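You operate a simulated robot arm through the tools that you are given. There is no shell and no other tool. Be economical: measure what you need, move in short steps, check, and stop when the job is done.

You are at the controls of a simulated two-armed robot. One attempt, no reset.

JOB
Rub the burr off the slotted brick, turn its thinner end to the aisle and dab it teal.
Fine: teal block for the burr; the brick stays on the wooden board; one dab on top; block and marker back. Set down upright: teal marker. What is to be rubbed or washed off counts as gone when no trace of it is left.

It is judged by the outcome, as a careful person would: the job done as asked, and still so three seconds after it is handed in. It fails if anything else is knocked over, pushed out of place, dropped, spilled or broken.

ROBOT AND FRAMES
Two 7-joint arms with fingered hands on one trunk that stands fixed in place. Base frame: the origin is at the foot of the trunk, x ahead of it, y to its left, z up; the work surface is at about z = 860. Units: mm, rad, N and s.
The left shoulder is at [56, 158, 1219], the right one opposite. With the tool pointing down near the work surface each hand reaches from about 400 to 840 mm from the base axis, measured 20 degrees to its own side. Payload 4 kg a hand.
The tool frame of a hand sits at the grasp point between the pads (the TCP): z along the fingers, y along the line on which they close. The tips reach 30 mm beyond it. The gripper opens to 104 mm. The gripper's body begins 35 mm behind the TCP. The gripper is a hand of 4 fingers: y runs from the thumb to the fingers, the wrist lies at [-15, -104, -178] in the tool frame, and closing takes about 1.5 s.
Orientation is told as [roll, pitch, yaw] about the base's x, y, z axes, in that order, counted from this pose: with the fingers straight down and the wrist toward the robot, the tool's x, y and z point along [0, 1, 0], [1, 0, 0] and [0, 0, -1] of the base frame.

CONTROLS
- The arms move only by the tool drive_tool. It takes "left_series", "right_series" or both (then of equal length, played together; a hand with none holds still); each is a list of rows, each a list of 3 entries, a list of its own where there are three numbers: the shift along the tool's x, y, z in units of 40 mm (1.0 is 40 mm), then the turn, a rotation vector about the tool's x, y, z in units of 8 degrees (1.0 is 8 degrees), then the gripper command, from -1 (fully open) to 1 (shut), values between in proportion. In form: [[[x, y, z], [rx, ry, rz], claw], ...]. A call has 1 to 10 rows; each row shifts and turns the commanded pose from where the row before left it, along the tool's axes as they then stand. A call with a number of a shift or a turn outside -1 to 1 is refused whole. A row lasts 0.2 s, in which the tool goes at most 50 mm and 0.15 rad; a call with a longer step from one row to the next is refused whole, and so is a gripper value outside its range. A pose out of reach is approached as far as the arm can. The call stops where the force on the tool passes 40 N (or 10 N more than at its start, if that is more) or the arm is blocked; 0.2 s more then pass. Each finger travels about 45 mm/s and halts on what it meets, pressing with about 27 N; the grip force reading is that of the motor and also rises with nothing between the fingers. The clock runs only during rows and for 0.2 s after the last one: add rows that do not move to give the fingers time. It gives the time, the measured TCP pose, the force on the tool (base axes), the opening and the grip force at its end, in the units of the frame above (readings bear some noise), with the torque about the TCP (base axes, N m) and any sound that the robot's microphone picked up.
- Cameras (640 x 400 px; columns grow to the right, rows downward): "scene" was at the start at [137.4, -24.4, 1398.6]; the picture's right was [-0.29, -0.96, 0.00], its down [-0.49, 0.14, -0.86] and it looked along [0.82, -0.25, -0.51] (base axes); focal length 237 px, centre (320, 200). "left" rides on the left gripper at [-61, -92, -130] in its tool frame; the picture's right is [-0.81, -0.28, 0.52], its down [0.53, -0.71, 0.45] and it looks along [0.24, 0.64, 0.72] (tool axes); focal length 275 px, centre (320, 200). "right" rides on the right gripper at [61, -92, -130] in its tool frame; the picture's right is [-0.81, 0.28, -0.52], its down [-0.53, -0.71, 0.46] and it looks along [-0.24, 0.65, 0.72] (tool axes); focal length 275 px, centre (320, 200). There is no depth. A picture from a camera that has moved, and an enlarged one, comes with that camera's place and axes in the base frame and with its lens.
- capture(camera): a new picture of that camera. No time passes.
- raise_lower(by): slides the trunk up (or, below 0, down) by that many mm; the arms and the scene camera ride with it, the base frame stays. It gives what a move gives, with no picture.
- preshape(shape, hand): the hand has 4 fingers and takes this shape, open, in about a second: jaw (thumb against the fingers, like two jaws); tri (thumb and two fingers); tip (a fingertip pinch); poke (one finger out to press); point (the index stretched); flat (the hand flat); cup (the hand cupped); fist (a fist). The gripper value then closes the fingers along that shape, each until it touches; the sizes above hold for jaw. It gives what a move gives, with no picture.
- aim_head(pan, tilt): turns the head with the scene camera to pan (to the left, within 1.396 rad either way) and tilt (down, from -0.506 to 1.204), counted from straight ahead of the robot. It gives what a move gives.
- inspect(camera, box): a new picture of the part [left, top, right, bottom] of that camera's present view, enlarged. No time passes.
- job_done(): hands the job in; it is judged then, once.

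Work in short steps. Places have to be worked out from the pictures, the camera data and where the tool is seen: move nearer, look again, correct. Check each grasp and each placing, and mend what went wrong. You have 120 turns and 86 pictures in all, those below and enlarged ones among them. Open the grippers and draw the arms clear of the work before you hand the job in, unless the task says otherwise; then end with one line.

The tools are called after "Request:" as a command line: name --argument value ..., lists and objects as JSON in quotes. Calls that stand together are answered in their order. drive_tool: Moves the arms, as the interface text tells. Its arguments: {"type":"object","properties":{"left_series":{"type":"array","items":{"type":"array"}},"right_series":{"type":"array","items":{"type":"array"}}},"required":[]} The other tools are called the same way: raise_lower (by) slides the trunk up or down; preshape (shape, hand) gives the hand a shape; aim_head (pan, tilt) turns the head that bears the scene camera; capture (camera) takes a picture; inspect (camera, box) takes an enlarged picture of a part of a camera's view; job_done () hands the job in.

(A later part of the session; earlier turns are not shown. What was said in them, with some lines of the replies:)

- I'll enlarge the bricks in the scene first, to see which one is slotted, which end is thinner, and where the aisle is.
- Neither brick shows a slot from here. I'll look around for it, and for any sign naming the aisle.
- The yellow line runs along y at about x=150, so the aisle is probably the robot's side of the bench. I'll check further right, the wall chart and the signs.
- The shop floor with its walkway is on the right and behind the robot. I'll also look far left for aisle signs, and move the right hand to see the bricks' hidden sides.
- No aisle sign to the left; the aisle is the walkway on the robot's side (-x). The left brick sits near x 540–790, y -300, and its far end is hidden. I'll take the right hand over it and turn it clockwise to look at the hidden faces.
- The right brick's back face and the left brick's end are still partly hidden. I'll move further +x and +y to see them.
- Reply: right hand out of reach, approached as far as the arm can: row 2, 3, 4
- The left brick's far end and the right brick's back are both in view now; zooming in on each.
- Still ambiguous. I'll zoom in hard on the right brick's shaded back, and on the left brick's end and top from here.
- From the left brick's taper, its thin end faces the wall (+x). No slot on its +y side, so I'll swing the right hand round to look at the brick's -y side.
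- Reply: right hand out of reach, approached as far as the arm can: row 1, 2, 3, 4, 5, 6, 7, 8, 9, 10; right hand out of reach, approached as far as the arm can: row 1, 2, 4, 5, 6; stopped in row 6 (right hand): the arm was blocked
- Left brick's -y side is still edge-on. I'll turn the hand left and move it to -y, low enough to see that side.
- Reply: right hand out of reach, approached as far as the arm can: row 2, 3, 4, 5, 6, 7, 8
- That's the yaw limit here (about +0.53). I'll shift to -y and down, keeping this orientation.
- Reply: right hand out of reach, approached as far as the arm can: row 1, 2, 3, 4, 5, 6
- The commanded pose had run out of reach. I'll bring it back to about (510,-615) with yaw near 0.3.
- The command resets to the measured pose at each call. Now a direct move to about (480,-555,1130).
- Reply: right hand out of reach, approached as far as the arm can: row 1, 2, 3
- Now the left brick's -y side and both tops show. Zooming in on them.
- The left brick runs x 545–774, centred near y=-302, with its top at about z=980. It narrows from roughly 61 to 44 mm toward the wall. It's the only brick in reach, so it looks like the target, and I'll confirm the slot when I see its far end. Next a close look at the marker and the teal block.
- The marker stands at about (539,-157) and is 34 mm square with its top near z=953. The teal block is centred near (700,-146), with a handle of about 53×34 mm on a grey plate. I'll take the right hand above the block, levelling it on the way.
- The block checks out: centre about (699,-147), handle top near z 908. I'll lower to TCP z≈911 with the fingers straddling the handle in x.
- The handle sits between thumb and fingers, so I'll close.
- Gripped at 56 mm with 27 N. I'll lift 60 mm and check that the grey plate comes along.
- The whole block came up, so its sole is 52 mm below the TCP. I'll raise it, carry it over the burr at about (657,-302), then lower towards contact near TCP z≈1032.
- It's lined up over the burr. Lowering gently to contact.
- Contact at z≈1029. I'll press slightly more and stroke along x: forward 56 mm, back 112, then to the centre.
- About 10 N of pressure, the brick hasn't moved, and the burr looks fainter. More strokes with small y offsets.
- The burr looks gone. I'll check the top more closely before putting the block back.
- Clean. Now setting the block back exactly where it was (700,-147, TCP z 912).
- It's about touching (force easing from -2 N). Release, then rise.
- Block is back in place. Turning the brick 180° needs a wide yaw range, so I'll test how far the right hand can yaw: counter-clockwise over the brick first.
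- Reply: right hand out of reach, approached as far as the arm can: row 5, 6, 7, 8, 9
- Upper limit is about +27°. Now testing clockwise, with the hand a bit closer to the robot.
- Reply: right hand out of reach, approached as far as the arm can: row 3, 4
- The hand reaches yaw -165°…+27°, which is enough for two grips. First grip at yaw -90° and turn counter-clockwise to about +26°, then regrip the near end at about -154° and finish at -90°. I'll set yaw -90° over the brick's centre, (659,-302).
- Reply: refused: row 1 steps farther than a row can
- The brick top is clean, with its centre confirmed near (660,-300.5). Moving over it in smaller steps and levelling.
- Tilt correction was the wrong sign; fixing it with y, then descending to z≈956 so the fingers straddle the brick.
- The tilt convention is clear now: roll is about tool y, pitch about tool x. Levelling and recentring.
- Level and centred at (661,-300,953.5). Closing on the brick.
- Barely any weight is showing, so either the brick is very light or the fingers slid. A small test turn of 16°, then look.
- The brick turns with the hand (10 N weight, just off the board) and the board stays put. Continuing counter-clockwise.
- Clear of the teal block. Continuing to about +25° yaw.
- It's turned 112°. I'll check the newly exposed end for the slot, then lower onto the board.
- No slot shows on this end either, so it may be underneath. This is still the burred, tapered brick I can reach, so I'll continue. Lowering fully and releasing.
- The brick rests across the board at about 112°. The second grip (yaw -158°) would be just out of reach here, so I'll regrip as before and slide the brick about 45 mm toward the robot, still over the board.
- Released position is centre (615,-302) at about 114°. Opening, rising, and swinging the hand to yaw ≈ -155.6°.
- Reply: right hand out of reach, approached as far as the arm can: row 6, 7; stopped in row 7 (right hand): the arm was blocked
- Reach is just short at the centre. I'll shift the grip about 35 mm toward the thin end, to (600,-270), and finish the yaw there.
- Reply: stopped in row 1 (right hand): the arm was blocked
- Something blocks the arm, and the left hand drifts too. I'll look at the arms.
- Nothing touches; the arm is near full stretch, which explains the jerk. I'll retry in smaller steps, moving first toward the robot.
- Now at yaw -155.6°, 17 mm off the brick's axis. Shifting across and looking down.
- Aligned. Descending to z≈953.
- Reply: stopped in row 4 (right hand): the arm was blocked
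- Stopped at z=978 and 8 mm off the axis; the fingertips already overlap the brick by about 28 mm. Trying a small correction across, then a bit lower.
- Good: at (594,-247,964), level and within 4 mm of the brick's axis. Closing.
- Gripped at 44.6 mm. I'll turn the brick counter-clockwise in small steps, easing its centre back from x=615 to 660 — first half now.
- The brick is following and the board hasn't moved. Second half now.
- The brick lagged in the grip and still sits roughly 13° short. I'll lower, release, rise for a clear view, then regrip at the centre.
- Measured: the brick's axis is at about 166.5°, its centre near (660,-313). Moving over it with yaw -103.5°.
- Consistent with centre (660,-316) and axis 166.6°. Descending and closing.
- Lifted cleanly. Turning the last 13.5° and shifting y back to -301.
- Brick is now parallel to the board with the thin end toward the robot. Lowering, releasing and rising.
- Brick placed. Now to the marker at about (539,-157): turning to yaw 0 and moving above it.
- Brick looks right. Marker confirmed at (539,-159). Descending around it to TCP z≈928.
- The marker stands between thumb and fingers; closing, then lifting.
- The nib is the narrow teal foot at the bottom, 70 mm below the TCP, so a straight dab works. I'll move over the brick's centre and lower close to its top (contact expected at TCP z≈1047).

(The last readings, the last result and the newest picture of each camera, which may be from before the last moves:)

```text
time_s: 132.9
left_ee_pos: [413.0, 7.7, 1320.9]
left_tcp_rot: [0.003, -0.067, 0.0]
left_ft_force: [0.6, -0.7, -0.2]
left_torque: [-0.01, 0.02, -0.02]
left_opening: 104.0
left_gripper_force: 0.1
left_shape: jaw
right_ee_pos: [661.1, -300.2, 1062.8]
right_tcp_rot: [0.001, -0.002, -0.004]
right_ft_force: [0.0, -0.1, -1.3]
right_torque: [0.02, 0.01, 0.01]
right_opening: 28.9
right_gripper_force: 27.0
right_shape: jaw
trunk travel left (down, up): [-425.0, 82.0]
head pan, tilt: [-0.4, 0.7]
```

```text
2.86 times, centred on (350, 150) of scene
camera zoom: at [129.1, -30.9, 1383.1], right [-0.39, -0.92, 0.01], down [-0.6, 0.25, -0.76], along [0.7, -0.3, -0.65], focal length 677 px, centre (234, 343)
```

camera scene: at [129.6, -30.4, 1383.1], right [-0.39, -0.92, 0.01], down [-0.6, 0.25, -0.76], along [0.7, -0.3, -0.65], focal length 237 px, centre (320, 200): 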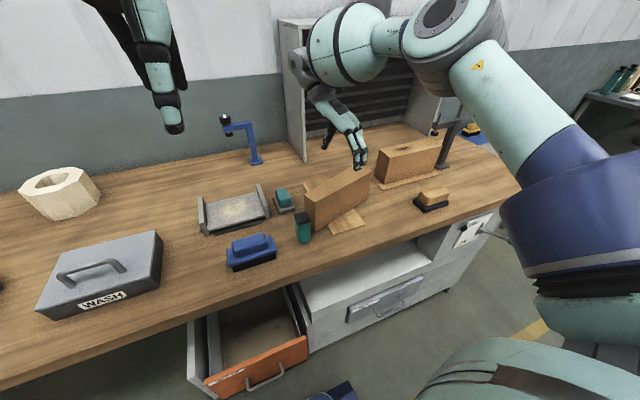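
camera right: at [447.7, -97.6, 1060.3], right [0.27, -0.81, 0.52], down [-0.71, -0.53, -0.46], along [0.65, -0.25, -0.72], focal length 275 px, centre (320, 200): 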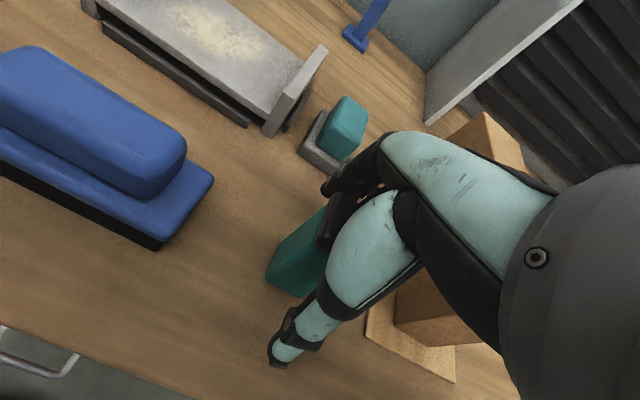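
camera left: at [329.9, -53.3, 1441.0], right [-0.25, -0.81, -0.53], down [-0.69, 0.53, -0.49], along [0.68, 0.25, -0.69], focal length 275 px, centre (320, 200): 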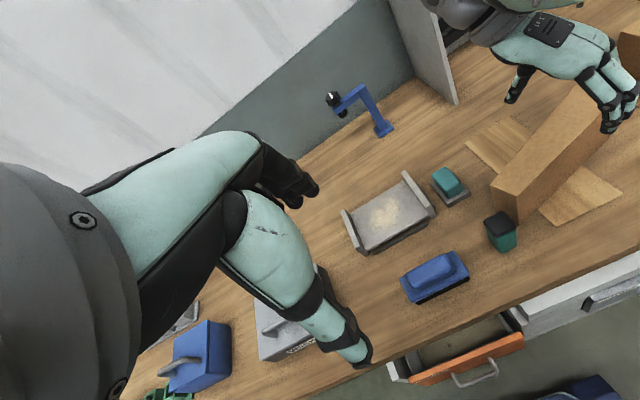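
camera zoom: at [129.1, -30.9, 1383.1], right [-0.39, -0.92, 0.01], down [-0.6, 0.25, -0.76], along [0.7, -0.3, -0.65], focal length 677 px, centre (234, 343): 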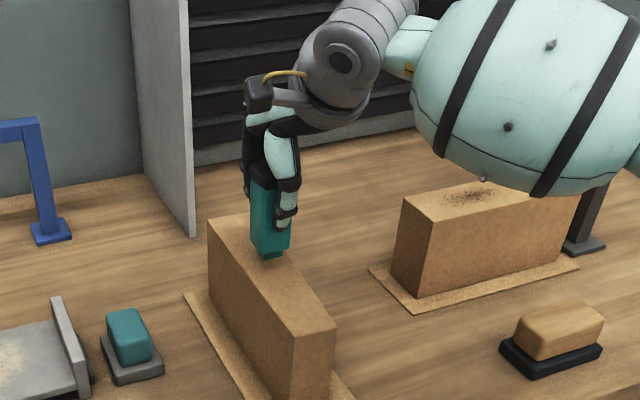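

Just above the top. Easing straight down to touch.

Request:
drive_tool --right_series '[[[0, 0, 0.15], [0, 0, 0], 1], [[0, 0, 0.12], [0, 0, 0], 1], [[0, 0, 0.06], [0, 0, 0], 1], [[0, 0, 0.05], [0, 0, 0], 1], [[0, 0, 0.05], [0, 0, 0], 1]]'

```text
time_s: 134.1
left_ee_pos: [411.6, 8.4, 1322.7]
left_tcp_rot: [0.004, -0.066, 0.003]
left_ft_force: [-0.1, -0.4, -0.3]
left_torque: [0.01, -0.02, 0.0]
left_opening: 103.8
left_gripper_force: 0.0
left_shape: jaw
right_ee_pos: [660.3, -301.2, 1047.7]
right_tcp_rot: [0.001, -0.008, -0.003]
right_ft_force: [-0.7, 0.3, 8.0]
right_torque: [-0.04, -0.08, -0.02]
right_opening: 29.2
right_gripper_force: 27.0
right_shape: jaw
trunk travel left (down, up): [-425.0, 82.0]
head pan, tilt: [-0.4, 0.7]
```

Clear contact (about 10 N). Lifting straight up and checking the mark.

Request:
drive_tool --right_series '[[[0, 0, -0.5], [0, 0, 0], 1], [[0, 0, -0.9], [0, 0, 0], 1], [[0, 0, -0.9], [0, 0, 0], 1], [[0, 0, -0.7], [0, 0, 0], 1], [[0.88, -0.75, 0], [0, 0, 0], 1], [[0.88, -0.75, 0], [0, 0, 0], 1], [[0.88, -0.75, 0], [0, 0, 0], 1], [[0.88, -0.75, 0], [0, 0, 0], 1], [[0, 0, 0], [0, 0, 0], 1]]'

Request:
inspect --camera "scene" --box '[280, 80, 420, 220]'

```text
time_s: 136.1
left_ee_pos: [413.7, 7.8, 1322.5]
left_tcp_rot: [0.004, -0.065, 0.002]
left_ft_force: [-0.5, -0.1, 0.0]
left_torque: [0.02, 0.02, -0.05]
left_opening: 104.0
left_gripper_force: 0.0
left_shape: jaw
right_ee_pos: [541.8, -161.3, 1163.1]
right_tcp_rot: [0.0, -0.001, -0.003]
right_ft_force: [0.5, -0.7, -1.5]
right_torque: [0.01, 0.03, -0.02]
right_opening: 29.0
right_gripper_force: 26.7
right_shape: jaw
trunk travel left (down, up): [-425.0, 82.0]
head pan, tilt: [-0.4, 0.7]
```

```text
2.86 times, centred on (350, 150) of scene
camera zoom: at [129.2, -31.8, 1383.0], right [-0.39, -0.92, 0.0], down [-0.6, 0.25, -0.76], along [0.7, -0.3, -0.65], focal length 677 px, centre (234, 343)
```

zoom: 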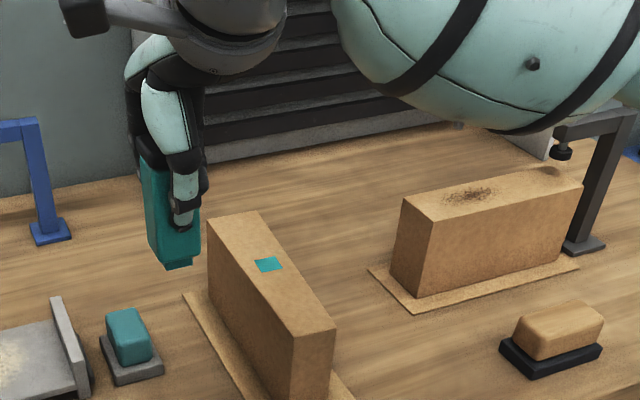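

One clean teal square on top. Now returning the marker to (540,-160), lowering to just above the table.

Request:
drive_tool --right_series '[[[0.02, -0.03, 0.9], [0, 0, 0], 1], [[0, 0, 0.9], [0, 0, 0], 1], [[0, 0, 0.9], [0, 0, 0], 1], [[0, 0, 0.9], [0, 0, 0], 1], [[0, 0, 0.9], [0, 0, 0], 1], [[0, 0, 0.8], [0, 0, 0], 1], [[0, 0, 0.35], [0, 0, 0], 1], [[0, 0, 0], [0, 0, 0], 1]]'

Request:
drive_tool --right_series '[[[0, 0, 0.05], [0, 0, 0], 1], [[0, 0, 0.04], [0, 0, 0], 1], [[0, 0, 0], [0, 0, 0], 1]]'

```text
time_s: 137.9
left_ee_pos: [413.4, 7.4, 1322.0]
left_tcp_rot: [0.003, -0.067, 0.002]
left_ft_force: [0.7, 0.4, 0.9]
left_torque: [0.01, 0.02, 0.0]
left_opening: 103.8
left_gripper_force: 0.1
left_shape: jaw
right_ee_pos: [541.6, -160.4, 939.7]
right_tcp_rot: [0.001, -0.005, -0.003]
right_ft_force: [-0.4, -0.5, -1.0]
right_torque: [-0.01, 0.0, 0.01]
right_opening: 28.9
right_gripper_force: 27.2
right_shape: jaw
trunk travel left (down, up): [-425.0, 82.0]
head pan, tilt: [-0.4, 0.7]
```

```text
time_s: 138.7
left_ee_pos: [413.1, 8.1, 1321.5]
left_tcp_rot: [0.005, -0.064, 0.001]
left_ft_force: [-1.2, -0.5, 0.1]
left_torque: [0.03, 0.04, 0.0]
left_opening: 103.9
left_gripper_force: 0.1
left_shape: jaw
right_ee_pos: [540.5, -159.7, 936.6]
right_tcp_rot: [0.001, -0.001, -0.003]
right_ft_force: [0.5, -1.1, -1.1]
right_torque: [0.02, -0.02, -0.03]
right_opening: 28.7
right_gripper_force: 27.2
right_shape: jaw
trunk travel left (down, up): [-425.0, 82.0]
head pan, tilt: [-0.4, 0.7]
```

Request:
drive_tool --right_series '[[[0, 0, 0.06], [0, 0, 0], 1], [[0, 0, 0.05], [0, 0, 0], 1], [[0, 0, 0.04], [0, 0, 0], 1], [[0, 0, 0], [0, 0, 0], 1]]'

```text
time_s: 139.7
left_ee_pos: [413.8, 8.3, 1321.7]
left_tcp_rot: [0.003, -0.066, 0.001]
left_ft_force: [-0.1, -0.1, -0.2]
left_torque: [0.03, 0.0, -0.01]
left_opening: 104.0
left_gripper_force: 0.0
left_shape: jaw
right_ee_pos: [540.3, -159.5, 930.6]
right_tcp_rot: [0.001, -0.005, -0.003]
right_ft_force: [-1.0, -0.1, -0.5]
right_torque: [0.03, -0.01, 0.0]
right_opening: 29.0
right_gripper_force: 26.8
right_shape: jaw
trunk travel left (down, up): [-425.0, 82.0]
head pan, tilt: [-0.4, 0.7]
```

Request:
drive_tool --right_series '[[[0, 0, 0.02], [0, 0, 0], 1], [[0, 0, 0], [0, 0, 0], 1]]'

```text
time_s: 140.3
left_ee_pos: [412.5, 7.9, 1322.1]
left_tcp_rot: [0.002, -0.067, 0.002]
left_ft_force: [0.4, -0.4, 0.0]
left_torque: [0.0, -0.03, 0.0]
left_opening: 104.2
left_gripper_force: 0.2
left_shape: jaw
right_ee_pos: [540.5, -160.1, 931.4]
right_tcp_rot: [0.002, -0.006, -0.004]
right_ft_force: [-0.5, -0.3, 5.5]
right_torque: [0.01, -0.06, 0.0]
right_opening: 28.8
right_gripper_force: 26.1
right_shape: jaw
trunk travel left (down, up): [-425.0, 82.0]
head pan, tilt: [-0.4, 0.7]
```

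Firm contact with the table. Releasing and rising straight up.

Request:
drive_tool --right_series '[[[0, 0, 0], [0, 0, 0], 0.6], [[0, 0, 0], [0, 0, 0], 0.2], [[0, 0, 0], [0, 0, 0], -0.3], [[0, 0, 0], [0, 0, 0], -1], [[0, 0, 0], [0, 0, 0], -1], [[0, 0, 0], [0, 0, 0], -1], [[0, 0, 0], [0, 0, 0], -1], [[0, 0, 0], [0, 0, 0], -1], [[0, 0, 0], [0, 0, 0], -1]]'

Request:
drive_tool --right_series '[[[0, 0, -0.5], [0, 0, 0], -1], [[0, 0, -0.9], [0, 0, 0], -1], [[0, 0, -0.9], [0, 0, 0], -1], [[0, 0, -0.9], [0, 0, 0], -1], [[0, 0, -0.9], [0, 0, 0], -1], [[0, 0, -0.9], [0, 0, 0], -1], [[0, 0, -0.9], [0, 0, 0], -1], [[-0.9, -0.4, 0], [0, 0, 0], -1], [[-0.9, -0.4, 0], [0, 0, 0], -1], [[-0.9, -0.4, 0], [0, 0, 0], -1]]'

Request:
drive_tool --right_series '[[[-0.9, -0.4, -0.2], [0, 0, 0], -1], [[-0.9, -0.2, 0], [0, 0, 0], -1], [[-0.9, 0, 0], [0, 0, 0], -1], [[-0.9, 0, 0], [0, 0, 0], -1], [[0, 0, 0], [0, 0, 0], -1]]'

Request:
capture --camera "scene"

Request:
inspect --camera "scene" --box '[250, 130, 400, 250]'

```text
time_s: 142.3
left_ee_pos: [413.1, 9.0, 1322.0]
left_tcp_rot: [0.004, -0.064, 0.002]
left_ft_force: [0.3, -0.3, 0.0]
left_torque: [-0.02, 0.01, -0.02]
left_opening: 104.1
left_gripper_force: 0.1
left_shape: jaw
right_ee_pos: [540.7, -158.9, 929.7]
right_tcp_rot: [0.001, -0.004, -0.004]
right_ft_force: [0.3, -0.5, 0.2]
right_torque: [-0.01, 0.03, 0.03]
right_opening: 103.5
right_gripper_force: 0.0
right_shape: jaw
trunk travel left (down, up): [-425.0, 82.0]
head pan, tilt: [-0.4, 0.7]
```

```text
time_s: 144.5
left_ee_pos: [412.0, 8.2, 1321.7]
left_tcp_rot: [0.005, -0.066, 0.001]
left_ft_force: [-0.5, -0.3, -0.5]
left_torque: [0.0, 0.01, 0.01]
left_opening: 104.0
left_gripper_force: 0.1
left_shape: jaw
right_ee_pos: [489.4, -265.2, 1165.0]
right_tcp_rot: [0.001, -0.004, -0.003]
right_ft_force: [0.1, -0.1, -0.4]
right_torque: [0.01, 0.0, 0.0]
right_opening: 103.8
right_gripper_force: 0.0
right_shape: jaw
trunk travel left (down, up): [-425.0, 82.0]
head pan, tilt: [-0.4, 0.7]
```

```text
time_s: 145.7
left_ee_pos: [413.5, 8.8, 1321.1]
left_tcp_rot: [0.004, -0.065, 0.001]
left_ft_force: [0.0, -0.1, -0.5]
left_torque: [-0.01, -0.03, 0.02]
left_opening: 104.1
left_gripper_force: 0.0
left_shape: jaw
right_ee_pos: [465.8, -411.4, 1174.7]
right_tcp_rot: [0.0, -0.002, -0.006]
right_ft_force: [0.0, -0.2, 0.2]
right_torque: [-0.01, 0.04, -0.02]
right_opening: 103.7
right_gripper_force: 0.1
right_shape: jaw
trunk travel left (down, up): [-425.0, 82.0]
head pan, tilt: [-0.4, 0.7]
```

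```text
7 pictures are left
camera scene: at [128.4, -30.7, 1383.1], right [-0.39, -0.92, 0.01], down [-0.6, 0.25, -0.76], along [0.7, -0.3, -0.65], focal length 237 px, centre (320, 200)
```

scene: 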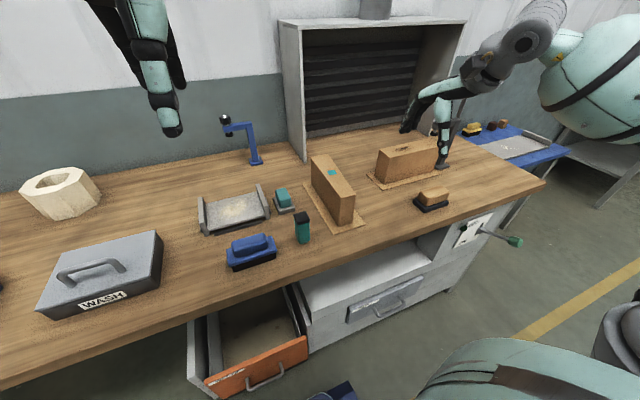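

```text
3.33 times, centred on (325, 190) of scene
camera zoom: at [128.4, -30.7, 1383.1], right [-0.39, -0.92, 0.01], down [-0.6, 0.25, -0.76], along [0.7, -0.3, -0.65], focal length 790 px, centre (303, 233)
```

zoom: 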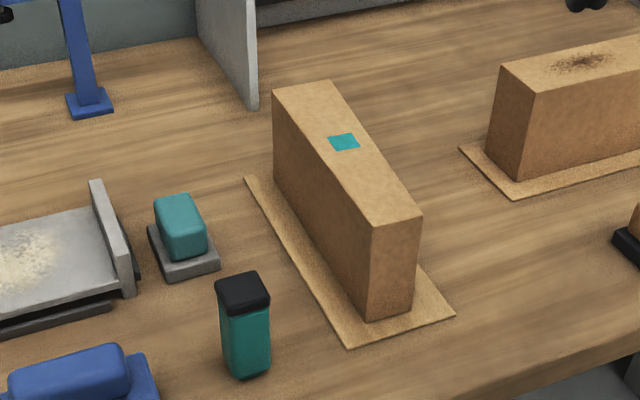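

Final check: the brick is on its board with the burr gone, its thin end toward the aisle and one teal dab on top. The block is back, the marker is upright in its place, and both hands are open and clear. Handing in.

Request:
job_done

```text
The job is handed in.
```

I rubbed the burr off the left-hand brick, turned its thinner end to the aisle (the robot's side) and gave it one teal dab on top, with block and marker back in place; but I never saw a slot on either brick, so I took the left one as the slotted one because it was the only one I could properly reach.
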